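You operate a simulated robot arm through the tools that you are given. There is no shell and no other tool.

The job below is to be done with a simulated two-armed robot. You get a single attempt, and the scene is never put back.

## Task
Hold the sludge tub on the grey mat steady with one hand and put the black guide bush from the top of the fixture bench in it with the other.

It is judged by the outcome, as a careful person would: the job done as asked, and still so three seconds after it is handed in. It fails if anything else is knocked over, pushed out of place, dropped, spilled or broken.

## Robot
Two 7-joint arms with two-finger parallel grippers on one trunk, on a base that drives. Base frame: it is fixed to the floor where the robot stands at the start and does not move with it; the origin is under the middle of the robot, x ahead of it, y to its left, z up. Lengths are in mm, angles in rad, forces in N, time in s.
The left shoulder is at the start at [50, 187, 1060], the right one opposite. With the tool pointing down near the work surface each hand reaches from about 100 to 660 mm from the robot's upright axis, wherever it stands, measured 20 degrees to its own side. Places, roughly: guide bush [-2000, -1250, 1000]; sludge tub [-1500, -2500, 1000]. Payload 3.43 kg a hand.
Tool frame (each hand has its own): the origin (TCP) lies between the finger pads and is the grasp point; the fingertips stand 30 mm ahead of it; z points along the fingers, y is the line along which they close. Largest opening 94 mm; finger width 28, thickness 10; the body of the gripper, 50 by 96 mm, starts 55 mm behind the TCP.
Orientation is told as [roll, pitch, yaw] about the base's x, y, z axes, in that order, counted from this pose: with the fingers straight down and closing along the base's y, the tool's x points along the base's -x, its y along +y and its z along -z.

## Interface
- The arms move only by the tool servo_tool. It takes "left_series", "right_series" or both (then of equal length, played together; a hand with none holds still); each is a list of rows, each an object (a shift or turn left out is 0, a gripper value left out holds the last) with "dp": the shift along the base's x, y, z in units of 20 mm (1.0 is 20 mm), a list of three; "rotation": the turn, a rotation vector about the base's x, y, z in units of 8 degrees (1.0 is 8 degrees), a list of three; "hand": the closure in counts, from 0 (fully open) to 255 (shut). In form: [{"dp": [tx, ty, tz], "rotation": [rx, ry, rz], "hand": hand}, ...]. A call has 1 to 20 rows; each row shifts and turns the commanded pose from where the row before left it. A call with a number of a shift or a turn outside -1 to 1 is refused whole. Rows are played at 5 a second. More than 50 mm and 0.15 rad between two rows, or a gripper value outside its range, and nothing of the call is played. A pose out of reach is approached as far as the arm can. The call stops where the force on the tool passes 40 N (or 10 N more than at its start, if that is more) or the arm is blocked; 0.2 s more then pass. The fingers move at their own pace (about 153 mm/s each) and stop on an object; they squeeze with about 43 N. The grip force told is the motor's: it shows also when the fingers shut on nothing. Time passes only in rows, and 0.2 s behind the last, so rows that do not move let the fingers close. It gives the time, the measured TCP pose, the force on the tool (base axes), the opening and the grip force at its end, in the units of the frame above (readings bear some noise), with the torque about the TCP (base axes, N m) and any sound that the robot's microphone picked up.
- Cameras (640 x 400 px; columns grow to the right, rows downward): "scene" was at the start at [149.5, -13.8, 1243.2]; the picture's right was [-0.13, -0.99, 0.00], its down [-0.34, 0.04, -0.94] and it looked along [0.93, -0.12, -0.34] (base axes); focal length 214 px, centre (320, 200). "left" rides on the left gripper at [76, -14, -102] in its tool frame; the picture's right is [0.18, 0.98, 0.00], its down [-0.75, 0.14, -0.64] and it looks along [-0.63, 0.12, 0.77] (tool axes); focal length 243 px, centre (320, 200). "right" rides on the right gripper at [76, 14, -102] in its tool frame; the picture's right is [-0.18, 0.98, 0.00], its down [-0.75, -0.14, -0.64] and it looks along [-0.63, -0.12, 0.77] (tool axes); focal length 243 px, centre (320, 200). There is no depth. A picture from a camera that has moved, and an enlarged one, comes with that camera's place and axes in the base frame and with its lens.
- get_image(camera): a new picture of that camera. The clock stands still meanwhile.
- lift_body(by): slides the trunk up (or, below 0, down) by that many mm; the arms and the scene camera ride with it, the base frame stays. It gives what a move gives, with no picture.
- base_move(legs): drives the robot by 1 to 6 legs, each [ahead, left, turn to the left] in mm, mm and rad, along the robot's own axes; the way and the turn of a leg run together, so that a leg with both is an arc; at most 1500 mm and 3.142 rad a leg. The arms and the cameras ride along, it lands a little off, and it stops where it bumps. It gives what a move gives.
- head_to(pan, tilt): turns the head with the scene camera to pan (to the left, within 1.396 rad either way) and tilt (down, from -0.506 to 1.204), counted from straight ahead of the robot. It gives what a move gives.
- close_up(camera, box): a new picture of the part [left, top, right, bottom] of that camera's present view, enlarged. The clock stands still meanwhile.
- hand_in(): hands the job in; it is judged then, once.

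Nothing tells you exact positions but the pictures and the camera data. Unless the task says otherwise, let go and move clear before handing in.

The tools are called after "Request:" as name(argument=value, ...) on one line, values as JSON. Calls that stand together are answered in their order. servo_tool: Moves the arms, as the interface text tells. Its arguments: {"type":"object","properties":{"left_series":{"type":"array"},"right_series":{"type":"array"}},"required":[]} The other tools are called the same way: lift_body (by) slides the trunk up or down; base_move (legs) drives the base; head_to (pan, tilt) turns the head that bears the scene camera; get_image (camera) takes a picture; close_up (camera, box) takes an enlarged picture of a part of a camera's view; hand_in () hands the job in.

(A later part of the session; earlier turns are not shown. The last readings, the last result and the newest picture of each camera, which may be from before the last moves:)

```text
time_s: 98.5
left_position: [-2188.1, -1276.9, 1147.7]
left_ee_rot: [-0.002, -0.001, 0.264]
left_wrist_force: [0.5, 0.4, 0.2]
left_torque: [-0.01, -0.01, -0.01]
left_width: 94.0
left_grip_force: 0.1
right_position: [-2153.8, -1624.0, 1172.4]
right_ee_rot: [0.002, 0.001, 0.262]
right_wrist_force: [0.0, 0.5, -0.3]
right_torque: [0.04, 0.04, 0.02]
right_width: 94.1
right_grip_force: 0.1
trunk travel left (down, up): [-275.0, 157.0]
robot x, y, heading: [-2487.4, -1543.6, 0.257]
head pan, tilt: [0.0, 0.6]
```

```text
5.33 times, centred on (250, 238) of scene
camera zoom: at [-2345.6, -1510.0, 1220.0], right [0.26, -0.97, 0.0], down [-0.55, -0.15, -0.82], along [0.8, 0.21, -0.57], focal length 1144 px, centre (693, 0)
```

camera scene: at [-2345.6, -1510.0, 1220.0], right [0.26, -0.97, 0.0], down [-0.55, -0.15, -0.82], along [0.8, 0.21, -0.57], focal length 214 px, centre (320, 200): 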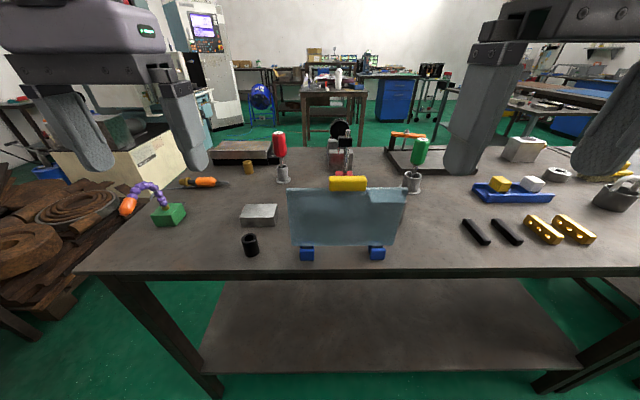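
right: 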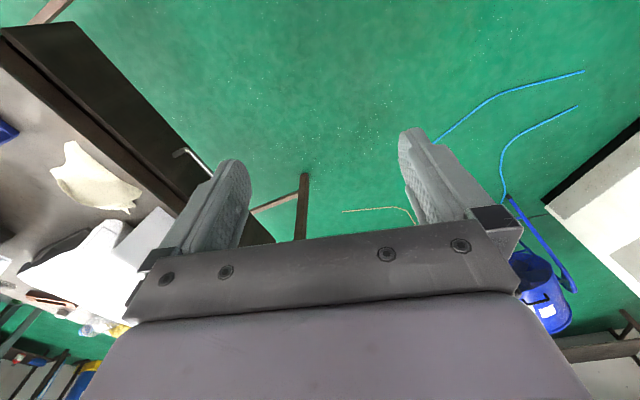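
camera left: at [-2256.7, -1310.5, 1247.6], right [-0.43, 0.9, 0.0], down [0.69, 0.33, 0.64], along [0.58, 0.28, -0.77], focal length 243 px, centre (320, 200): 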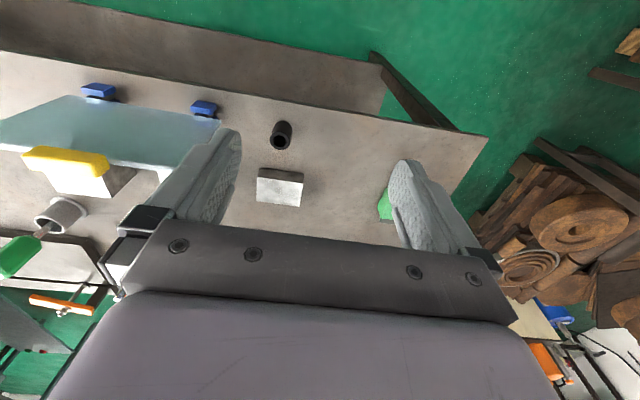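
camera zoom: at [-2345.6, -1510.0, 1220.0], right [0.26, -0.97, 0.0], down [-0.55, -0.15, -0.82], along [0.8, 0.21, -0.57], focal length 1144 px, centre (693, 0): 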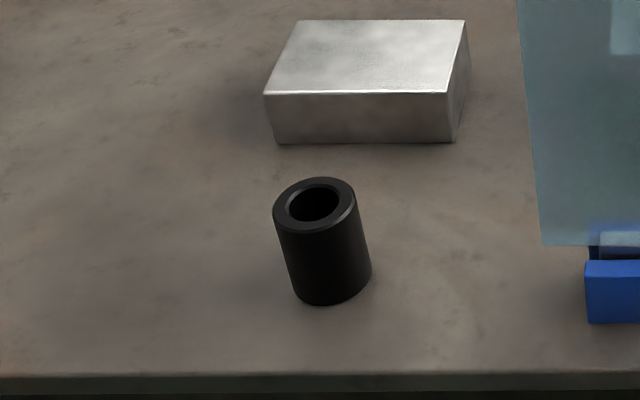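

The fixes from both cameras agree: bush centre (-2082,-1293), Ø30, bench z≈873, top z≈912; the panel's edge is about 83 mm to its right. I'll partly close the left hand, move above the bush and descend part way.

Request:
servo_tool(left_series=[{"dp": [0.9, -0.13, 0], "hand": 85}, {"dp": [0.9, -0.13, 0]}, {"dp": [0.9, -0.14, 0]}, {"dp": [0.9, -0.14, 0]}, {"dp": [0.9, -0.13, 0]}, {"dp": [0.8, -0.13, 0]}, {"dp": [0, 0, -0.8]}, {"dp": [0, 0, -0.8]}, {"dp": [0, 0, -0.8]}, {"dp": [0, 0, -0.8]}, {"dp": [0, 0, -0.8]}, {"dp": [0, 0, -0.8]}, {"dp": [0, 0, -0.7]}, {"dp": [0, 0, 0]}])

Request:
get_image(camera="left")

Request:
get_image(camera="scene")

```text
time_s: 101.5
left_position: [-2078.8, -1290.4, 1038.1]
left_ee_rot: [-0.001, -0.001, 0.264]
left_wrist_force: [0.4, -0.7, 0.3]
left_torque: [0.0, 0.01, 0.01]
left_width: 62.7
left_grip_force: 0.1
right_position: [-2153.8, -1623.8, 1172.7]
right_ee_rot: [0.002, -0.002, 0.262]
right_wrist_force: [-0.7, -0.4, -0.4]
right_torque: [0.04, 0.01, 0.0]
right_width: 93.7
right_grip_force: 0.1
trunk travel left (down, up): [-275.0, 157.0]
robot x, y, heading: [-2488.2, -1547.0, 0.266]
head pan, tilt: [0.0, 0.6]
```

```text
taken
camera left: at [-2150.1, -1326.1, 1138.7], right [-0.43, 0.9, 0.0], down [0.69, 0.33, 0.64], along [0.58, 0.28, -0.77], focal length 243 px, centre (320, 200)
```

left: 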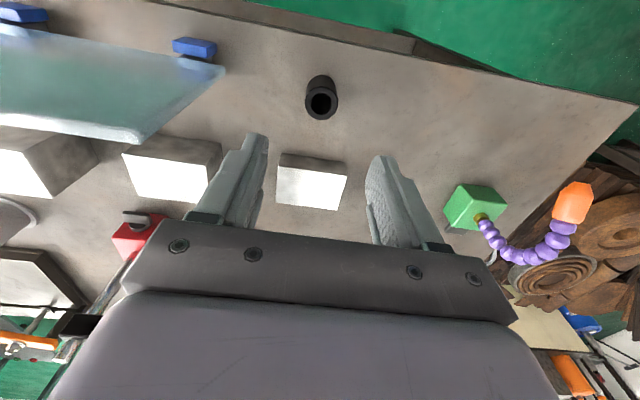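

```text
taken
camera scene: at [-2346.1, -1509.8, 1220.0], right [0.26, -0.97, 0.0], down [-0.55, -0.15, -0.83], along [0.8, 0.21, -0.56], focal length 214 px, centre (320, 200)
```

scene: 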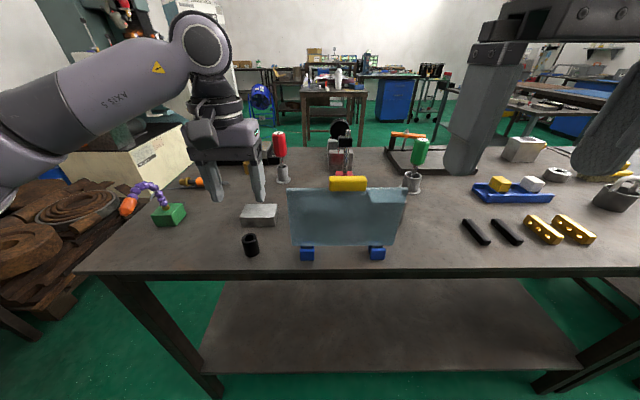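

The bush is almost exactly under the left hand; a 4 mm correction is needed. I'll descend most of the way and check again.

Request:
servo_tool(left_series=[{"dp": [-0.1, -0.05, -0.6]}, {"dp": [-0.1, -0.05, -0.8]}, {"dp": [0, 0, -0.8]}, {"dp": [0, 0, -0.8]}, {"dp": [0, 0, -0.8]}, {"dp": [0, 0, -0.4]}, {"dp": [0, 0, 0]}])

Request:
get_image(camera="left")

Request:
close_up(camera="scene", box=[150, 150, 350, 275])

```text
time_s: 103.1
left_position: [-2083.2, -1293.8, 953.9]
left_ee_rot: [-0.001, 0.001, 0.264]
left_wrist_force: [0.0, 0.5, 0.2]
left_torque: [0.02, 0.01, -0.01]
left_width: 62.6
left_grip_force: 0.1
right_position: [-2154.1, -1621.7, 1172.8]
right_ee_rot: [0.002, -0.001, 0.263]
right_wrist_force: [-1.1, 0.4, 0.5]
right_torque: [-0.03, 0.03, -0.02]
right_width: 93.8
right_grip_force: 0.1
trunk travel left (down, up): [-275.0, 157.0]
robot x, y, heading: [-2486.9, -1543.8, 0.262]
head pan, tilt: [0.0, 0.6]
```

```text
taken
camera left: at [-2153.4, -1328.6, 1054.2], right [-0.43, 0.9, 0.0], down [0.69, 0.33, 0.64], along [0.58, 0.28, -0.77], focal length 243 px, centre (320, 200)
```

left: 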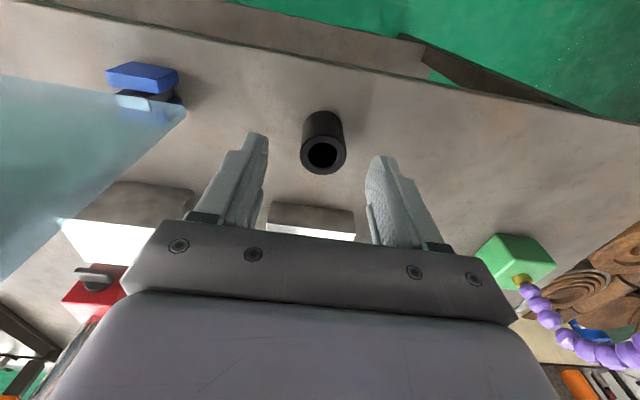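

```text
3.20 times, centred on (250, 212) of scene
camera zoom: at [-2346.1, -1509.8, 1220.0], right [0.26, -0.97, 0.0], down [-0.55, -0.15, -0.83], along [0.8, 0.21, -0.56], focal length 686 px, centre (544, 160)
```

zoom: 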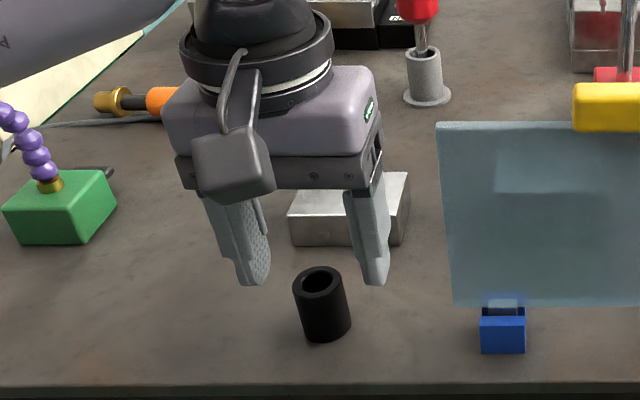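

The hand is centred over the bush within 1 mm. I'll lower 40 mm so the fingers straddle it and close.

Request:
servo_tool(left_series=[{"dp": [0.04, 0.04, -0.5]}, {"dp": [0, 0, -0.5]}, {"dp": [0, 0, -0.5]}, {"dp": [0, 0, -0.5]}, {"dp": [0, 0, 0]}])

Request:
get_image(camera="left")

```text
time_s: 104.3
left_position: [-2083.8, -1292.0, 912.4]
left_ee_rot: [-0.002, 0.0, 0.262]
left_wrist_force: [0.3, 0.6, -0.1]
left_torque: [0.01, -0.03, 0.01]
left_width: 62.5
left_grip_force: 0.0
right_position: [-2155.0, -1623.5, 1172.5]
right_ee_rot: [0.002, -0.001, 0.262]
right_wrist_force: [0.5, 0.0, -1.0]
right_torque: [0.02, -0.02, 0.0]
right_width: 94.1
right_grip_force: 0.1
trunk travel left (down, up): [-275.0, 157.0]
robot x, y, heading: [-2488.2, -1548.6, 0.261]
head pan, tilt: [0.0, 0.6]
```

```text
taken
camera left: at [-2154.3, -1326.6, 1012.2], right [-0.43, 0.9, 0.0], down [0.69, 0.33, 0.64], along [0.58, 0.28, -0.77], focal length 243 px, centre (320, 200)
```

left: 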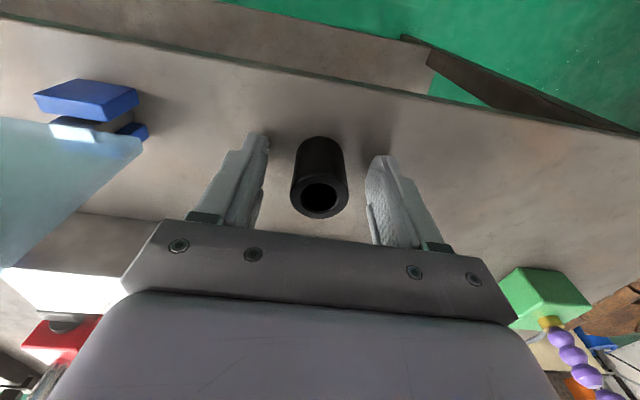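

The bush is between the fingers, about 3 mm forward of the grasp centre. I'll nudge forward and close.

Request:
servo_tool(left_series=[{"dp": [0.12, 0.03, 0]}, {"hand": 160}, {"hand": 255}, {}, {}, {}])

Request:
get_image(camera="left")

```text
time_s: 105.7
left_position: [-2081.4, -1292.6, 911.3]
left_ee_rot: [-0.002, -0.001, 0.264]
left_wrist_force: [0.2, -1.4, -0.8]
left_torque: [-0.03, -0.01, 0.02]
left_width: 29.2
left_grip_force: 43.4
right_position: [-2153.7, -1623.8, 1172.9]
right_ee_rot: [0.001, -0.003, 0.26]
right_wrist_force: [0.4, 0.0, 0.5]
right_torque: [0.0, 0.01, -0.01]
right_width: 93.7
right_grip_force: 0.1
trunk travel left (down, up): [-275.0, 157.0]
robot x, y, heading: [-2486.7, -1551.7, 0.261]
head pan, tilt: [0.0, 0.6]
```

```text
taken
camera left: at [-2151.6, -1326.4, 1012.3], right [-0.43, 0.9, 0.0], down [0.69, 0.33, 0.64], along [0.58, 0.28, -0.77], focal length 243 px, centre (320, 200)
```

left: 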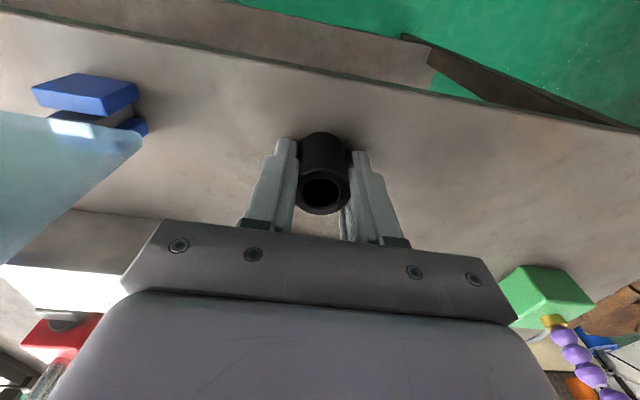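

The left hand holds the bush (29 mm, 43 N). I'll lift it straight up and check.

Request:
servo_tool(left_series=[{"dp": [0, 0, 0.4]}, {"dp": [0, 0, 0.6]}, {"dp": [0, 0, 0.8]}, {"dp": [0, 0, 0.8]}, {"dp": [0, 0, 0.8]}, {"dp": [0, 0, 0.8]}, {"dp": [0, 0, 0.8]}, {"dp": [0, 0, 0.8]}, {"dp": [0, 0, 0.8]}, {"dp": [0, 0, 0.8]}, {"dp": [0, 0, 0.8]}, {"dp": [0, 0, 0.8]}, {"dp": [0, 0, 0.8]}, {"dp": [0, 0, 0.8]}, {"dp": [0, 0, 0.6]}, {"dp": [0, 0, 0.4]}, {}])

Request:
get_image(camera="left")

Request:
get_image(camera="scene")

```text
time_s: 109.3
left_position: [-2081.8, -1291.8, 1145.2]
left_ee_rot: [-0.001, -0.001, 0.264]
left_wrist_force: [-0.3, -0.4, -0.3]
left_torque: [0.0, 0.04, -0.02]
left_width: 29.3
left_grip_force: 42.9
right_position: [-2154.1, -1623.9, 1172.0]
right_ee_rot: [0.001, -0.001, 0.261]
right_wrist_force: [0.1, 0.1, -1.1]
right_torque: [-0.03, -0.01, 0.0]
right_width: 93.9
right_grip_force: 0.0
trunk travel left (down, up): [-275.0, 157.0]
robot x, y, heading: [-2484.7, -1547.9, 0.262]
head pan, tilt: [0.0, 0.6]
```

```text
taken
camera left: at [-2152.0, -1326.2, 1245.6], right [-0.43, 0.9, 0.0], down [0.69, 0.33, 0.64], along [0.58, 0.28, -0.77], focal length 243 px, centre (320, 200)
```

left: 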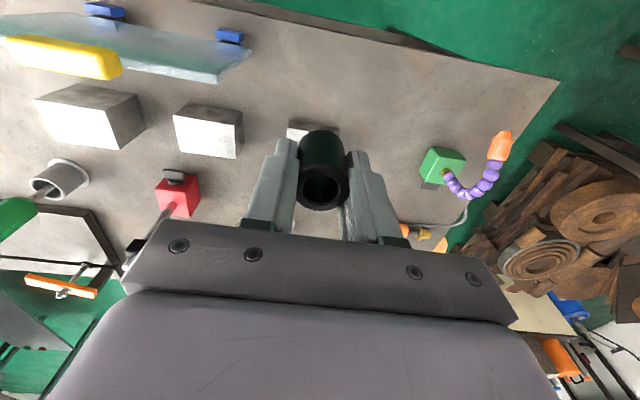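

```text
taken
camera scene: at [-2345.9, -1509.7, 1220.0], right [0.26, -0.97, 0.0], down [-0.55, -0.15, -0.82], along [0.8, 0.21, -0.57], focal length 214 px, centre (320, 200)
```

scene: 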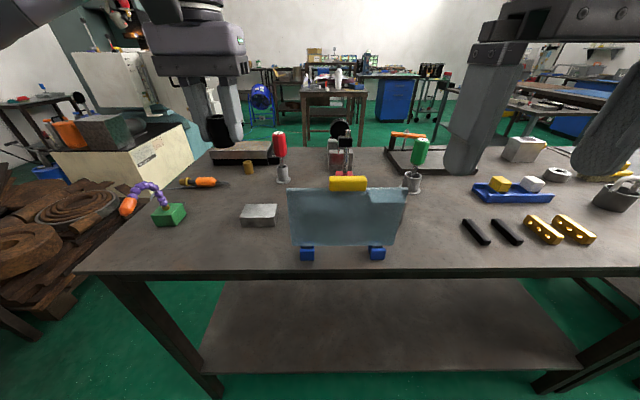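

The bush is held and clear. Before approaching the mat bench I want to know how far my base sticks out, so I'll look down beside the robot.

Request:
head_to(pan=-1.396, tilt=0.9)

Request:
get_image(camera="scene")

Request:
head_to(pan=-0.7, tilt=1.0)

Request:
get_image(camera="scene")

```text
time_s: 110.8
left_position: [-2082.1, -1291.3, 1143.9]
left_ee_rot: [-0.001, 0.0, 0.264]
left_wrist_force: [0.1, -0.6, -1.5]
left_torque: [-0.01, -0.02, 0.01]
left_width: 28.9
left_grip_force: 42.8
right_position: [-2153.2, -1622.9, 1172.9]
right_ee_rot: [0.001, -0.001, 0.261]
right_wrist_force: [-0.5, 0.0, 0.1]
right_torque: [-0.01, 0.01, 0.03]
right_width: 94.1
right_grip_force: 0.0
trunk travel left (down, up): [-275.0, 157.0]
robot x, y, heading: [-2487.5, -1546.2, 0.258]
head pan, tilt: [-1.396, 0.901]
```

```text
taken
camera scene: at [-2399.3, -1601.1, 1195.3], right [-0.91, -0.42, 0.0], down [-0.33, 0.71, -0.62], along [0.26, -0.56, -0.78], focal length 214 px, centre (320, 200)
```

scene: 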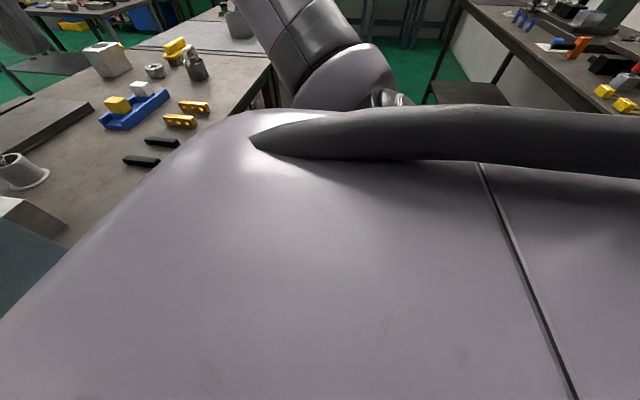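

```text
time_s: 111.9
left_position: [-2082.6, -1291.2, 1144.4]
left_ee_rot: [0.0, -0.001, 0.264]
left_wrist_force: [-0.9, -1.1, -1.6]
left_torque: [0.01, -0.01, 0.01]
left_width: 28.9
left_grip_force: 42.9
right_position: [-2153.6, -1621.9, 1172.0]
right_ee_rot: [0.003, -0.002, 0.261]
right_wrist_force: [-1.1, 0.4, 0.2]
right_torque: [0.02, -0.03, 0.01]
right_width: 94.1
right_grip_force: 0.0
trunk travel left (down, up): [-275.0, 157.0]
robot x, y, heading: [-2485.2, -1545.6, 0.258]
head pan, tilt: [-0.7, 1.0]
```

```text
taken
camera scene: at [-2368.3, -1562.3, 1188.0], right [-0.42, -0.91, 0.0], down [-0.76, 0.36, -0.54], along [0.49, -0.23, -0.84], focal length 214 px, centre (320, 200)
```

scene: 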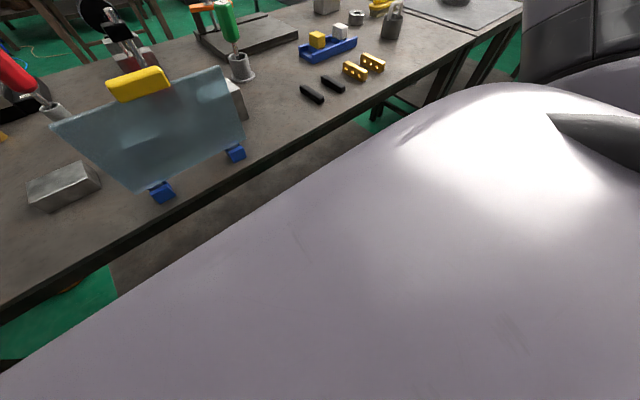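

The torso hides the base, so I'll approach cautiously. I'll back off 100 mm and slide right along the aisle to stand behind the tub, then look.

Request:
base_move(legs=[[-100, 0, 0], [0, -1208, 0.01]])

Request:
head_to(pan=0.0, tilt=0.6)

Request:
get_image(camera="scene")

Request:
close_up(camera="scene", box=[220, 130, 420, 255])

```text
time_s: 123.6
left_position: [-1869.2, -2499.5, 1145.3]
left_ee_rot: [-0.003, 0.0, 0.249]
left_wrist_force: [-0.1, 0.0, -2.3]
left_torque: [-0.02, -0.03, 0.02]
left_width: 27.4
left_grip_force: 43.2
right_position: [-1945.3, -2829.5, 1172.7]
right_ee_rot: [0.002, -0.001, 0.247]
right_wrist_force: [0.0, 0.1, -1.0]
right_torque: [-0.03, 0.0, -0.03]
right_width: 94.1
right_grip_force: 0.0
trunk travel left (down, up): [-275.0, 157.0]
robot x, y, heading: [-2277.6, -2749.3, 0.246]
head pan, tilt: [-0.7, 1.0]
```

```text
time_s: 124.6
left_position: [-1868.3, -2500.1, 1144.9]
left_ee_rot: [-0.003, 0.001, 0.248]
left_wrist_force: [-0.7, -0.1, -1.5]
left_torque: [-0.02, -0.01, -0.01]
left_width: 27.5
left_grip_force: 42.7
right_position: [-1944.8, -2830.5, 1173.9]
right_ee_rot: [0.003, -0.001, 0.247]
right_wrist_force: [-0.7, -0.5, -0.2]
right_torque: [-0.02, -0.01, 0.02]
right_width: 93.9
right_grip_force: 0.0
trunk travel left (down, up): [-275.0, 157.0]
robot x, y, heading: [-2275.6, -2745.5, 0.246]
head pan, tilt: [0.0, 0.6]
```

```text
taken
camera scene: at [-2135.9, -2713.8, 1220.0], right [0.24, -0.97, 0.0], down [-0.55, -0.14, -0.82], along [0.8, 0.2, -0.57], focal length 214 px, centre (320, 200)
```

scene: 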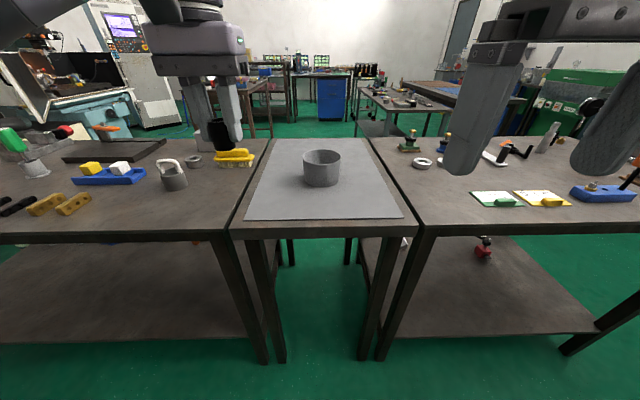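

```text
3.20 times, centred on (320, 192) of scene
camera zoom: at [-2135.9, -2713.8, 1220.0], right [0.24, -0.97, 0.0], down [-0.55, -0.14, -0.82], along [0.8, 0.2, -0.57], focal length 686 px, centre (320, 224)
```

zoom: 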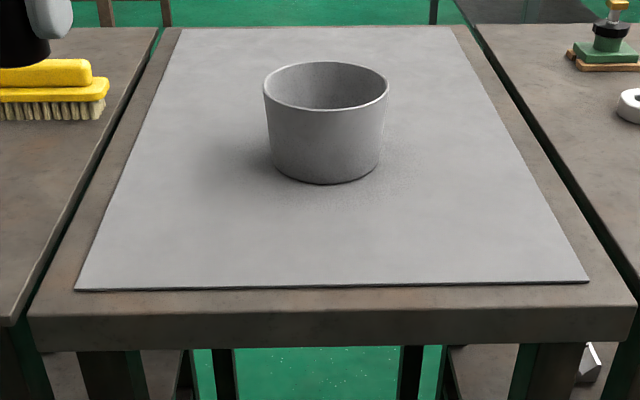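

The tub is centred straight ahead on the grey mat. The left opening reading changed from 29.2 to 27.4 mm, so I check the bush in the grip before going on.

Request:
get_image(camera="left")

Request:
close_up(camera="left", box=[240, 110, 400, 210])

Request:
close_up(camera="scene", box=[150, 50, 270, 160])

```text
taken
camera left: at [-1939.3, -2533.0, 1245.5], right [-0.42, 0.91, 0.0], down [0.7, 0.32, 0.64], along [0.58, 0.27, -0.77], focal length 243 px, centre (320, 200)
```

left: 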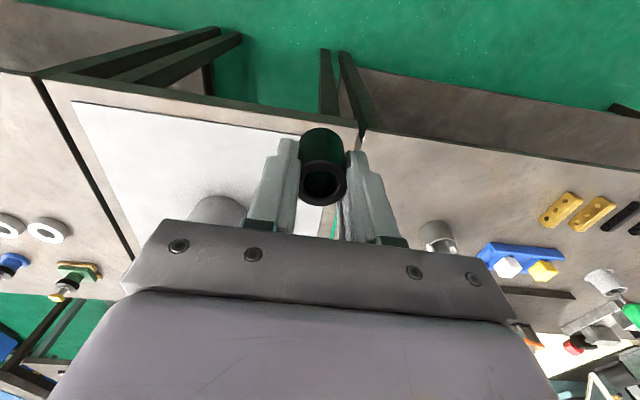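

```text
4.00 times, centred on (320, 160) of left
camera zoom: at [-1939.3, -2533.0, 1245.5], right [-0.42, 0.91, 0.0], down [0.7, 0.32, 0.64], along [0.58, 0.27, -0.77], focal length 970 px, centre (320, 360)
```

zoom: 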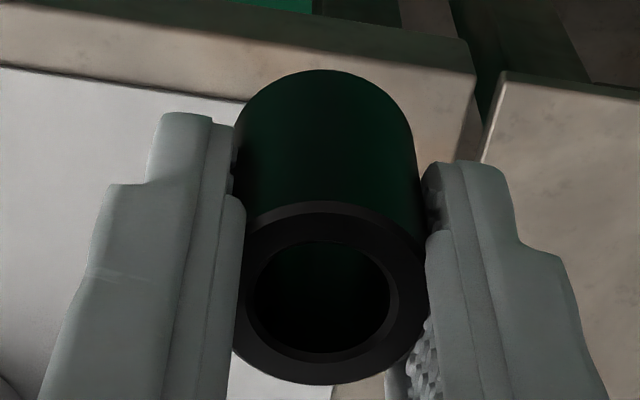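

```text
3.64 times, centred on (210, 105) of scene
camera zoom: at [-2135.9, -2713.8, 1220.0], right [0.24, -0.97, 0.0], down [-0.55, -0.14, -0.82], along [0.8, 0.2, -0.57], focal length 780 px, centre (720, 546)
```

zoom: 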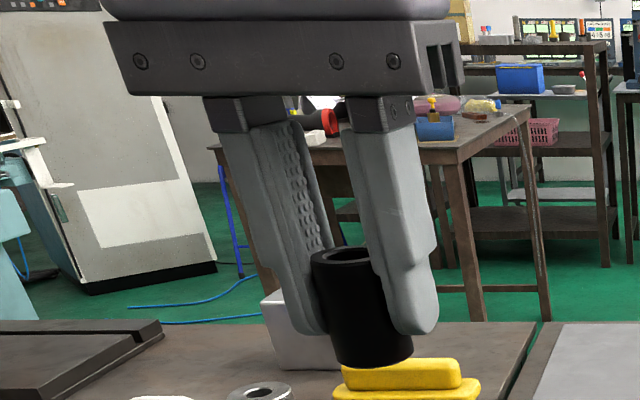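

The bush is still held but may have shifted slightly. I'll zoom closer to measure its tilt and position in the grip.

Request:
close_up(camera="left", box=[280, 120, 360, 170])

Request:
close_up(camera="left", box=[280, 160, 360, 210])

Request:
close_up(camera="scene", box=[190, 100, 254, 160])

```text
8.00 times, centred on (320, 145) of left
camera zoom: at [-1939.3, -2533.0, 1245.5], right [-0.42, 0.91, 0.0], down [0.7, 0.32, 0.64], along [0.58, 0.27, -0.77], focal length 1941 px, centre (320, 640)
```

zoom: 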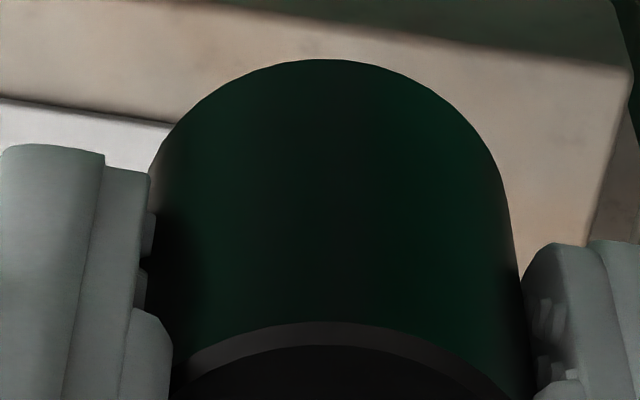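

```text
8.00 times, centred on (320, 185) of left
camera zoom: at [-1939.3, -2533.0, 1245.5], right [-0.42, 0.91, 0.0], down [0.7, 0.32, 0.64], along [0.58, 0.27, -0.77], focal length 1941 px, centre (320, 320)
```

zoom: 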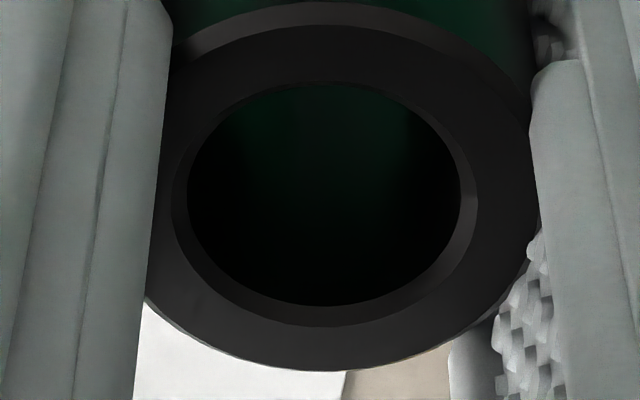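

```text
6.67 times, centred on (222, 130) of scene
camera zoom: at [-2135.9, -2713.8, 1220.0], right [0.24, -0.97, 0.0], down [-0.55, -0.14, -0.82], along [0.8, 0.2, -0.57], focal length 1430 px, centre (973, 667)
```

zoom: 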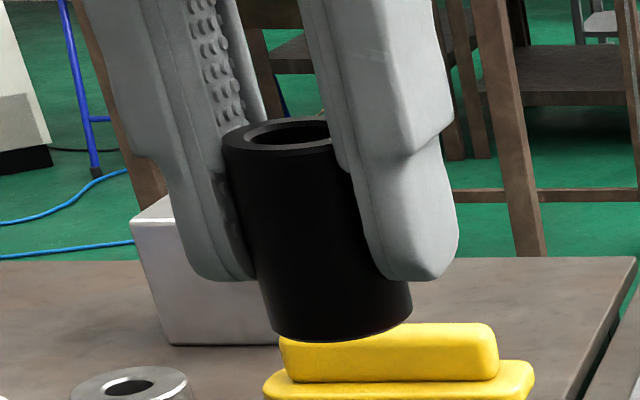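

The bush is still upright and well held (top about at TCP level). The tub is about Ø120, rim z≈955, centre about (-1527,-2567), 770 mm ahead and centred. I'll edge the base forward to bring it into reach of both hands.

Request:
base_move(legs=[[210, 0, 0]])

Request:
get_image(camera="scene")

Request:
get_image(camera="right")

Request:
get_image(camera="left")

```text
time_s: 126.3
left_position: [-1662.1, -2447.7, 1145.2]
left_ee_rot: [-0.001, 0.0, 0.246]
left_wrist_force: [0.0, 0.3, -2.2]
left_torque: [0.02, -0.01, -0.01]
left_width: 27.6
left_grip_force: 43.4
right_position: [-1740.5, -2778.5, 1172.6]
right_ee_rot: [0.003, 0.001, 0.243]
right_wrist_force: [-0.8, 0.5, -1.0]
right_torque: [0.01, -0.01, -0.02]
right_width: 93.9
right_grip_force: 0.0
trunk travel left (down, up): [-275.0, 157.0]
robot x, y, heading: [-2069.1, -2695.0, 0.243]
head pan, tilt: [0.0, 0.6]
```

```text
taken
camera scene: at [-1930.1, -2662.2, 1219.9], right [0.24, -0.97, 0.0], down [-0.55, -0.14, -0.82], along [0.8, 0.2, -0.57], focal length 214 px, centre (320, 200)
```

scene: 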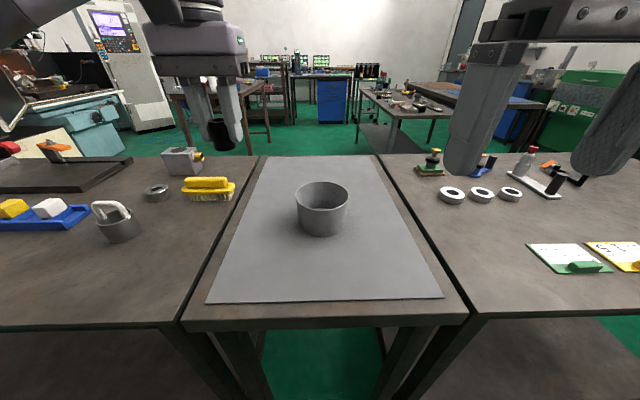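

```text
taken
camera right: at [-1817.9, -2783.7, 1275.8], right [-0.06, 1.0, 0.0], down [0.77, 0.04, 0.64], along [0.64, 0.04, -0.77], focal length 243 px, centre (320, 200)
```

right: 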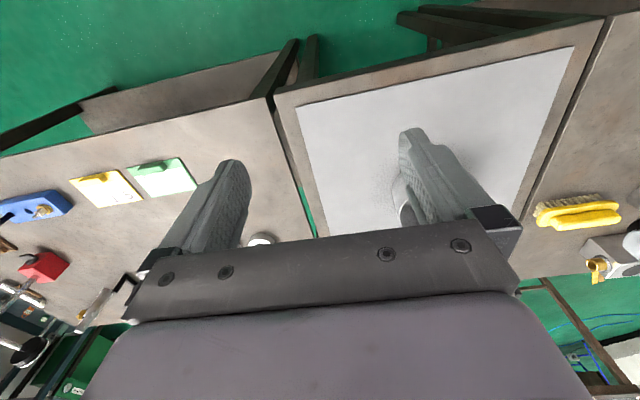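

```text
taken
camera left: at [-1733.1, -2481.9, 1245.4], right [-0.42, 0.91, 0.0], down [0.7, 0.32, 0.64], along [0.58, 0.27, -0.77], focal length 243 px, centre (320, 200)
```

left: 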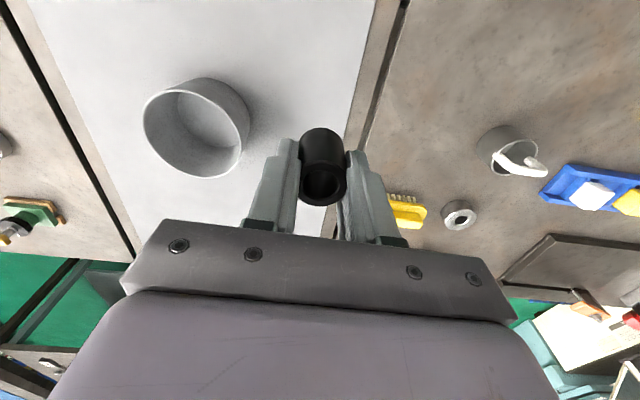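

No bump, and the tub (empty) is now within reach. I'll zoom from the scene and left cameras to fix the tub's rim position precisely.

Request:
close_up(camera="scene", box=[272, 165, 368, 245])

Request:
close_up(camera="left", box=[130, 70, 274, 190])

```text
5.00 times, centred on (320, 205) of scene
camera zoom: at [-1930.1, -2662.2, 1219.9], right [0.24, -0.97, 0.0], down [-0.55, -0.14, -0.82], along [0.8, 0.2, -0.57], focal length 1072 px, centre (320, 175)
```

zoom: 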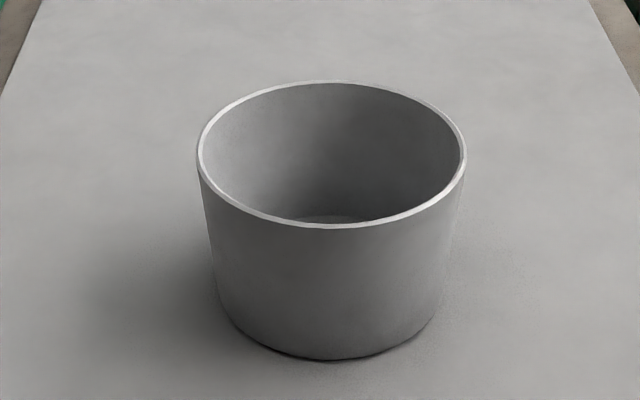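

```text
3.33 times, centred on (202, 130) of left
camera zoom: at [-1733.1, -2481.9, 1245.4], right [-0.42, 0.91, 0.0], down [0.7, 0.32, 0.64], along [0.58, 0.27, -0.77], focal length 809 px, centre (713, 433)
```

zoom: 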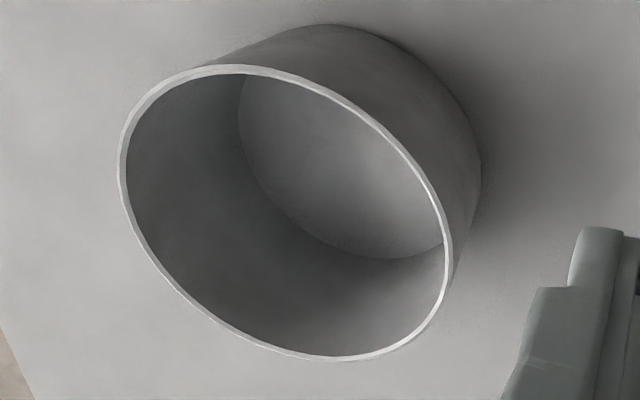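

Tub fix: centre (-1539,-2570.5), rim z≈960, outer radius ≈60, slightly tapered wall. The plan is for the right hand to pinch the right rim with fingers closing sideways, and for the left hand to turn 90° so the two grippers clear each other; I'll begin turning the left hand.

Request:
servo_tool(left_series=[{"rotation": [0, 0, -0.7]}, {"rotation": [0, 0, -1]}, {"rotation": [0, 0, -1]}, {"rotation": [0, 0, -1]}, {"rotation": [0, 0, -1]}, {"rotation": [0, 0, -0.7]}, {}])

Request:
get_image(camera="scene")

```text
time_s: 127.9
left_position: [-1662.3, -2449.9, 1144.7]
left_ee_rot: [-0.003, 0.0, -0.51]
left_wrist_force: [0.1, 0.8, -2.2]
left_torque: [-0.02, -0.02, -0.01]
left_width: 27.1
left_grip_force: 43.1
right_position: [-1741.5, -2779.6, 1173.4]
right_ee_rot: [0.002, -0.002, 0.245]
right_wrist_force: [-0.3, 0.5, 0.4]
right_torque: [0.01, -0.03, -0.02]
right_width: 94.1
right_grip_force: 0.1
trunk travel left (down, up): [-275.0, 157.0]
robot x, y, heading: [-2071.4, -2700.8, 0.249]
head pan, tilt: [0.0, 0.6]
```

```text
taken
camera scene: at [-1930.6, -2662.3, 1220.0], right [0.24, -0.97, 0.0], down [-0.55, -0.14, -0.82], along [0.8, 0.2, -0.57], focal length 214 px, centre (320, 200)
```

scene: 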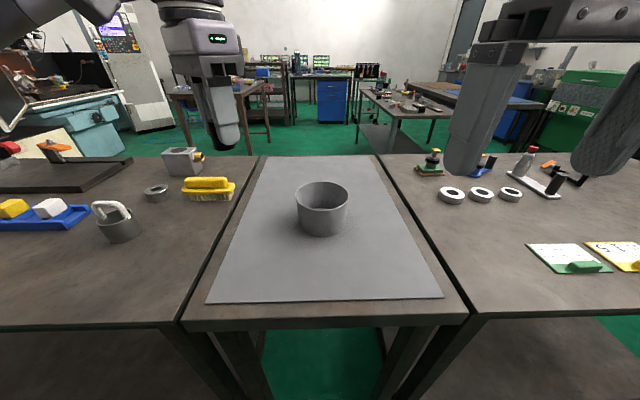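

The left hand turns without trouble. I'll finish its turn while bringing the right hand above the right side of the rim with a small outward lean to match the wall.

Request:
servo_tool(left_series=[{"rotation": [0, 0, -0.65]}, {"rotation": [0, 0, -0.9]}, {"rotation": [0, 0, -0.9]}, {"rotation": [0, 0, -0.9]}, {"rotation": [0, 0, -0.9]}, {"rotation": [0, 0, -0.9]}, {"rotation": [0, 0, -0.7]}, {}, {}, {}, {}, {}, {}, {}, {}], right_series=[{"dp": [0.774, 0.541, 0], "hand": 146}, {"dp": [0.774, 0.541, 0]}, {"dp": [0.774, 0.541, 0]}, {"dp": [0.774, 0.541, 0]}, {"dp": [0.774, 0.541, 0]}, {"dp": [0.774, 0.541, 0]}, {"dp": [0.774, 0.541, 0]}, {"dp": [0.774, 0.541, 0]}, {"dp": [0.774, 0.541, -0.6]}, {"dp": [0.774, 0.541, -0.8]}, {"dp": [0.774, 0.541, -0.8]}, {"dp": [0.774, 0.541, -0.8], "rotation": [0.15, 0.038, 0]}, {"dp": [0.774, 0.541, -0.8], "rotation": [0.15, 0.038, 0]}, {"dp": [0.774, 0.541, -0.8], "rotation": [0.155, 0.037, 0]}, {}])

Request:
get_image(camera="right")

Request:
get_image(camera="left")

Request:
get_image(camera="scene")

```text
time_s: 131.1
left_position: [-1793.6, -2542.5, 1083.1]
left_ee_rot: [0.0, 0.0, -1.321]
left_wrist_force: [-0.4, 0.0, -1.0]
left_torque: [-0.01, 0.04, 0.01]
left_width: 27.0
left_grip_force: 42.7
left hand out of reach, approached as far as the arm can: row 1, 2, 3, 4, 5, 6, 7
right_position: [-1525.9, -2626.1, 1077.5]
right_ee_rot: [0.066, -0.002, 0.244]
right_wrist_force: [0.0, -0.7, 0.1]
right_torque: [-0.01, 0.03, 0.01]
right_width: 40.3
right_grip_force: 0.2
trunk travel left (down, up): [-275.0, 157.0]
robot x, y, heading: [-2072.7, -2696.4, 0.248]
head pan, tilt: [0.0, 0.6]
```

```text
taken
camera right: at [-1601.4, -2637.4, 1182.3], right [-0.06, 1.0, 0.07], down [0.77, 0.0, 0.63], along [0.63, 0.09, -0.77], focal length 243 px, centre (320, 200)
```

right: 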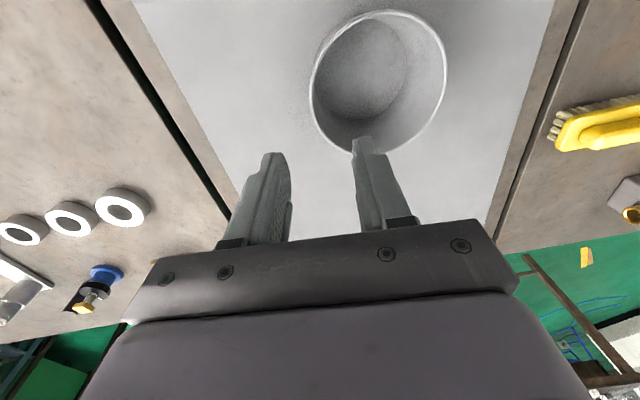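

```text
taken
camera left: at [-1826.4, -2472.6, 1183.8], right [0.91, 0.42, 0.0], down [0.32, -0.69, 0.64], along [0.27, -0.58, -0.77], focal length 243 px, centre (320, 200)
```

left: 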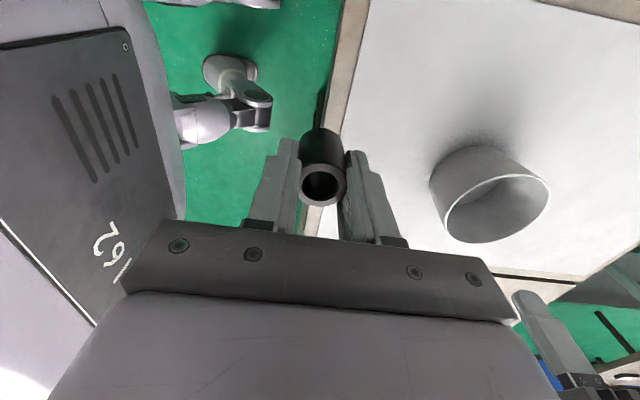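

```text
taken
camera scene: at [-1930.6, -2662.4, 1220.0], right [0.24, -0.97, 0.0], down [-0.55, -0.14, -0.83], along [0.8, 0.2, -0.56], focal length 214 px, centre (320, 200)
```

scene: 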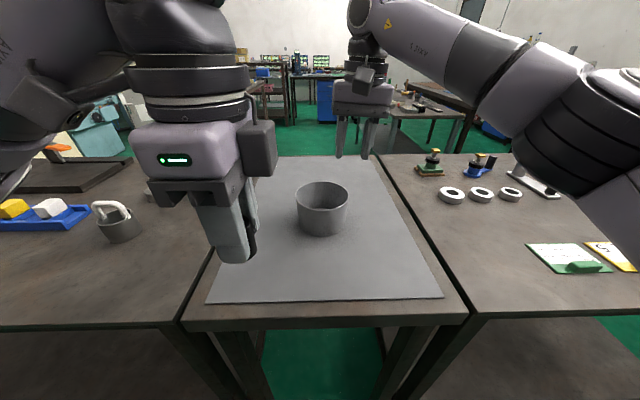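

The left hand could not hold its place past about -45° of turn and was drawn back toward the robot, though it touched nothing. I'll use a diagonal arrangement instead: left hand turned about -45°, right hand gripping the far-right rim at +45°. First I move both hands back to safe positions.

Request:
servo_tool(right_series=[{"dp": [0, 0, 0.95]}, {"dp": [0, 0, 0.95]}, {"dp": [0, 0, 0.95]}, {"dp": [0, 0, 0.95]}, {"dp": [0, 0, 0.95]}, {"dp": [-0.5, -1.0, 0]}, {"dp": [-0.5, -1.0, 0]}, {"dp": [-0.5, -1.0, 0]}, {"dp": [-0.5, -1.0, 0]}, {"dp": [-0.5, -1.0, 0]}, {"dp": [-0.5, -1.0, 0]}, {"dp": [-0.5, -1.0, 0]}, {"dp": [-0.5, -1.0, 0]}, {}], left_series=[{"dp": [0, 0, 0.5], "rotation": [0, 0, 0.93]}, {"dp": [0, 0, 0.5], "rotation": [0, 0, 0.93]}, {"dp": [0, 0, 0.5], "rotation": [0, 0, 0.93]}, {"dp": [0, 0, 0.5], "rotation": [0, 0, 0.93]}, {"dp": [0, 0, 0.5], "rotation": [0, 0, 0.93]}, {"dp": [0, 0, 0.5], "rotation": [0, 0, 0.93]}, {"dp": [0.6, 0.25, 0]}, {"dp": [0.88, 0.36, 0]}, {"dp": [0.88, 0.36, 0]}, {"dp": [0.88, 0.36, 0]}, {"dp": [0.88, 0.36, 0]}, {"dp": [0.88, 0.36, 0]}, {"dp": [0.88, 0.36, 0]}, {}])

Request:
get_image(camera="scene")

Request:
get_image(camera="left")

```text
time_s: 134.1
left_position: [-1676.9, -2492.1, 1142.8]
left_ee_rot: [-0.003, 0.002, -0.546]
left_wrist_force: [-0.3, 0.6, -1.7]
left_torque: [0.03, -0.02, -0.01]
left_width: 27.3
left_grip_force: 43.0
right_position: [-1619.2, -2791.4, 1157.6]
right_ee_rot: [0.067, -0.002, 0.244]
right_wrist_force: [-0.1, -0.3, -0.6]
right_torque: [-0.03, 0.02, -0.02]
right_width: 40.3
right_grip_force: 0.0
right hand out of reach, approached as far as the arm can: row 3, 4, 5
trunk travel left (down, up): [-275.0, 157.0]
robot x, y, heading: [-2073.8, -2701.3, 0.243]
head pan, tilt: [0.0, 0.6]
```

```text
taken
camera scene: at [-1930.6, -2662.2, 1220.0], right [0.24, -0.97, 0.0], down [-0.55, -0.14, -0.82], along [0.8, 0.2, -0.57], focal length 214 px, centre (320, 200)
```

scene: 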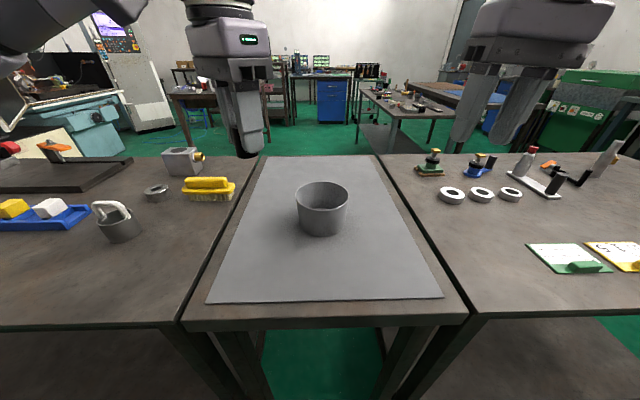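

```text
taken
camera left: at [-1749.0, -2466.9, 1244.1], right [0.35, 0.94, 0.0], down [0.72, -0.27, 0.64], along [0.6, -0.23, -0.77], focal length 243 px, centre (320, 200)
```

left: 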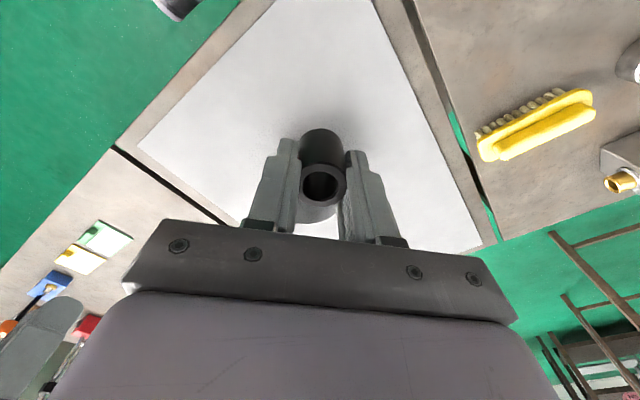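

The reach limit comes from the wrist being above the shoulder, so raising the trunk should help. I'll lift the trunk 110 mm and then bring the left hand above the tub to test its reach and turn there.

Request:
lift_body(by=110)

Request:
servo_tool(left_series=[{"dp": [0, 0, -0.85]}, {"dp": [0, 0, -0.85]}, {"dp": [0, 0, -0.85]}, {"dp": [0, 0, -0.85]}, {"dp": [0, 0, -0.85]}, {"dp": [0, 0, -0.85]}, {"dp": [0.9, -0.44, 0]}, {"dp": [0.9, -0.44, 0]}, {"dp": [0.9, -0.44, 0]}, {"dp": [0.9, -0.44, 0]}, {"dp": [0.9, -0.44, 0]}, {"dp": [0.9, -0.44, 0]}, {"dp": [0.9, -0.44, 0]}, {}])

Request:
get_image(camera="scene")

```text
time_s: 135.5
left_position: [-1675.5, -2492.5, 1253.1]
left_ee_rot: [-0.002, 0.0, -0.545]
left_wrist_force: [0.6, 0.8, -0.8]
left_torque: [-0.02, 0.01, 0.03]
left_width: 25.6
left_grip_force: 43.1
right_position: [-1618.3, -2791.7, 1265.9]
right_ee_rot: [0.066, -0.003, 0.245]
right_wrist_force: [-0.6, -0.4, -0.9]
right_torque: [-0.01, 0.0, 0.02]
right_width: 40.3
right_grip_force: 0.0
trunk travel left (down, up): [-385.0, 47.0]
robot x, y, heading: [-2068.6, -2697.3, 0.247]
head pan, tilt: [0.0, 0.6]
```

```text
time_s: 138.5
left_position: [-1577.7, -2540.9, 1151.8]
left_ee_rot: [-0.001, 0.0, -0.545]
left_wrist_force: [-0.3, 0.1, -1.3]
left_torque: [-0.02, 0.0, 0.03]
left_width: 25.6
left_grip_force: 42.8
left hand out of reach, approached as far as the arm can: row 12, 13
right_position: [-1618.9, -2790.8, 1266.6]
right_ee_rot: [0.068, -0.002, 0.244]
right_wrist_force: [-0.5, 0.7, -0.5]
right_torque: [-0.02, -0.01, 0.01]
right_width: 39.8
right_grip_force: 0.1
trunk travel left (down, up): [-385.0, 47.0]
robot x, y, heading: [-2072.7, -2703.1, 0.246]
head pan, tilt: [0.0, 0.6]
```

```text
taken
camera scene: at [-1930.6, -2662.3, 1330.0], right [0.24, -0.97, 0.0], down [-0.55, -0.14, -0.82], along [0.8, 0.2, -0.57], focal length 214 px, centre (320, 200)
```

scene: 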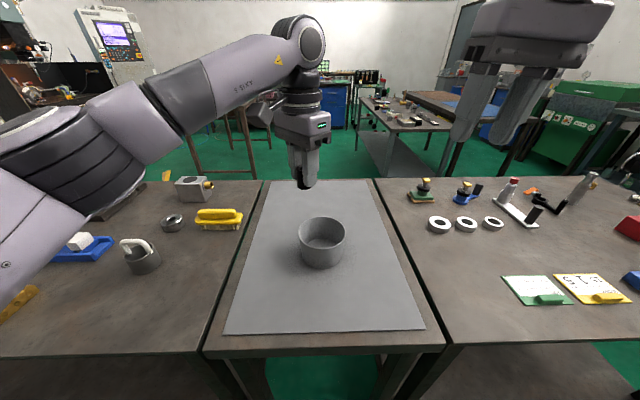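

The left hand hit its reach limit at this height, and the opening dropped to 25.6 mm. I'll check the bush in the grip again before continuing.

Request:
close_up(camera="left", box=[240, 110, 400, 210])

Request:
close_up(camera="scene", box=[265, 105, 345, 195])

```text
4.00 times, centred on (320, 160) of left
camera zoom: at [-1650.8, -2514.2, 1252.3], right [0.35, 0.94, 0.0], down [0.72, -0.27, 0.64], along [0.6, -0.23, -0.77], focal length 970 px, centre (320, 360)
```

zoom: 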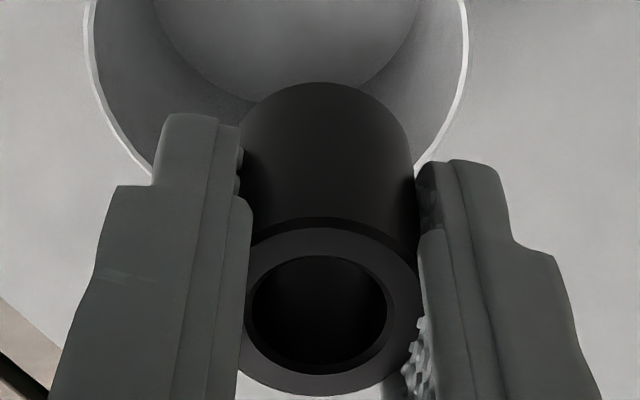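

```text
4.44 times, centred on (305, 150) of scene
camera zoom: at [-1930.6, -2662.3, 1330.0], right [0.24, -0.97, 0.0], down [-0.55, -0.14, -0.82], along [0.8, 0.2, -0.57], focal length 953 px, centre (387, 422)
```

zoom: 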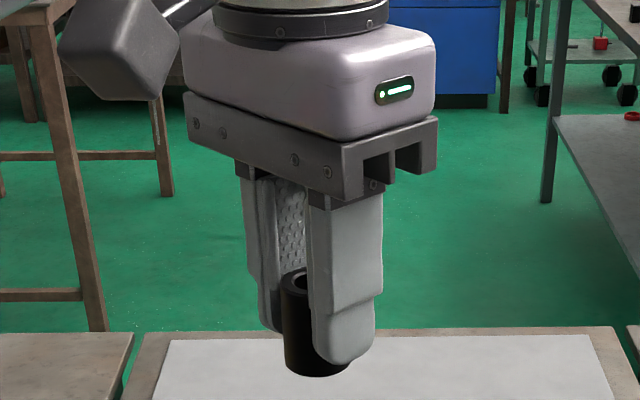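

The bush is still centred between the pads with no real slip. I'll go lower, where reach is better, and move over the tub's near-left part at a safe 60 mm above the rim.

Request:
servo_tool(left_series=[{"dp": [0, 0, -0.8]}, {"dp": [0, 0, -0.8]}, {"dp": [0, 0, -0.8]}, {"dp": [0, 0, -0.8]}, {"dp": [0, 0, -0.8]}, {"dp": [0.43, -0.365, 0]}, {"dp": [0.43, -0.365, 0]}, {"dp": [0.43, -0.365, 0]}, {}])

Request:
get_image(camera="left")

Request:
get_image(camera="scene")

```text
time_s: 140.5
left_position: [-1559.8, -2555.4, 1069.3]
left_ee_rot: [-0.001, 0.0, -0.543]
left_wrist_force: [0.0, -0.5, -1.2]
left_torque: [-0.01, 0.0, -0.01]
left_width: 25.7
left_grip_force: 42.8
left hand out of reach, approached as far as the arm can: row 8
right_position: [-1617.4, -2791.3, 1268.2]
right_ee_rot: [0.066, -0.003, 0.245]
right_wrist_force: [0.1, 0.1, -0.6]
right_torque: [0.0, -0.02, 0.0]
right_width: 39.9
right_grip_force: 0.1
trunk travel left (down, up): [-385.0, 47.0]
robot x, y, heading: [-2066.2, -2695.6, 0.246]
head pan, tilt: [0.0, 0.6]
```

```text
taken
camera left: at [-1632.8, -2529.2, 1170.5], right [0.35, 0.94, 0.0], down [0.72, -0.27, 0.64], along [0.6, -0.23, -0.77], focal length 243 px, centre (320, 200)
```

left: 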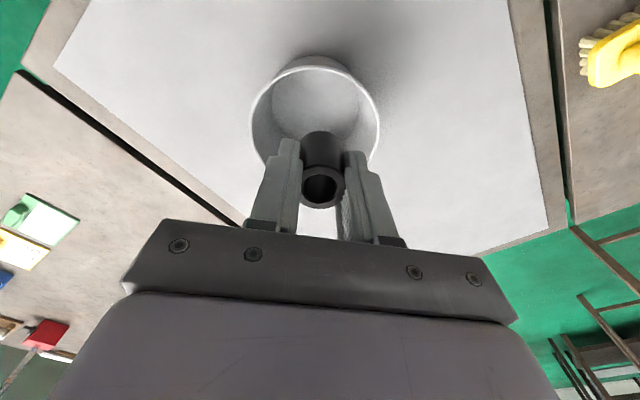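

```text
taken
camera scene: at [-1930.5, -2662.4, 1330.0], right [0.24, -0.97, 0.0], down [-0.55, -0.14, -0.82], along [0.8, 0.2, -0.57], focal length 214 px, centre (320, 200)
```

scene: 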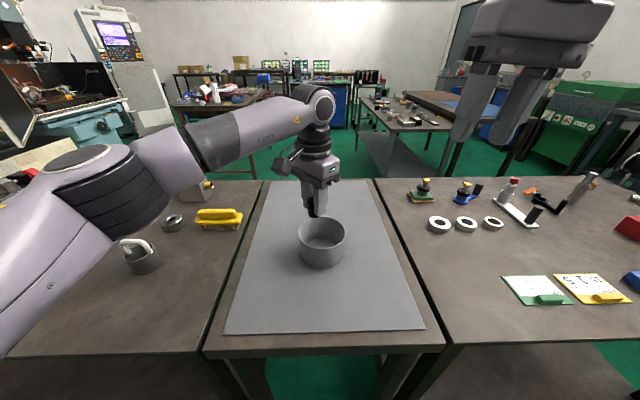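

The left hand's reach is marginal at this distance, so the base should come a little closer. To judge safely how much room there is, I'll tilt the free right hand so its camera looks down at my own base and the bench edge.

Request:
servo_tool(right_series=[{"rotation": [-0.236, 0.943, 0]}, {"rotation": [-0.236, 0.943, 0]}, {"rotation": [-0.236, 0.943, 0]}, {"rotation": [-0.236, 0.943, 0]}, {"rotation": [-0.236, 0.943, 0]}, {}])

Request:
get_image(camera="right")

```text
time_s: 141.9
left_position: [-1559.5, -2555.8, 1068.6]
left_ee_rot: [-0.001, 0.0, -0.544]
left_wrist_force: [-0.2, 0.0, -1.6]
left_torque: [0.01, -0.05, 0.0]
left_width: 25.5
left_grip_force: 42.9
right_position: [-1689.3, -2773.8, 1222.9]
right_ee_rot: [0.066, 0.678, 0.243]
right_wrist_force: [-0.1, -1.0, 0.2]
right_torque: [0.01, -0.01, 0.0]
right_width: 40.0
right_grip_force: 0.0
right hand out of reach, approached as far as the arm can: row 4, 5
trunk travel left (down, up): [-385.0, 47.0]
robot x, y, heading: [-2071.3, -2696.6, 0.245]
head pan, tilt: [0.0, 0.6]
```

```text
taken
camera right: at [-1686.4, -2764.6, 1352.0], right [-0.06, 1.0, -0.06], down [1.0, 0.06, 0.02], along [0.02, -0.06, -1.0], focal length 243 px, centre (320, 200)
```

right: 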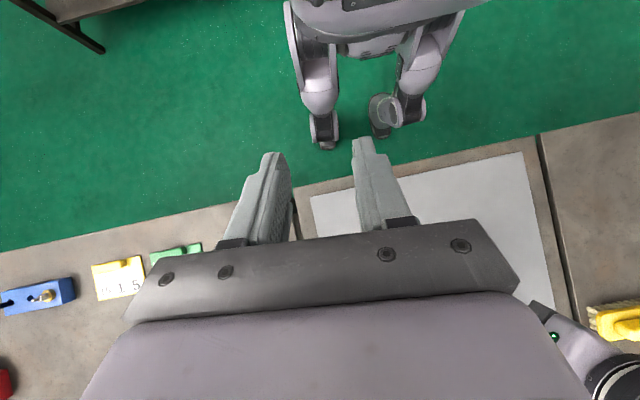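

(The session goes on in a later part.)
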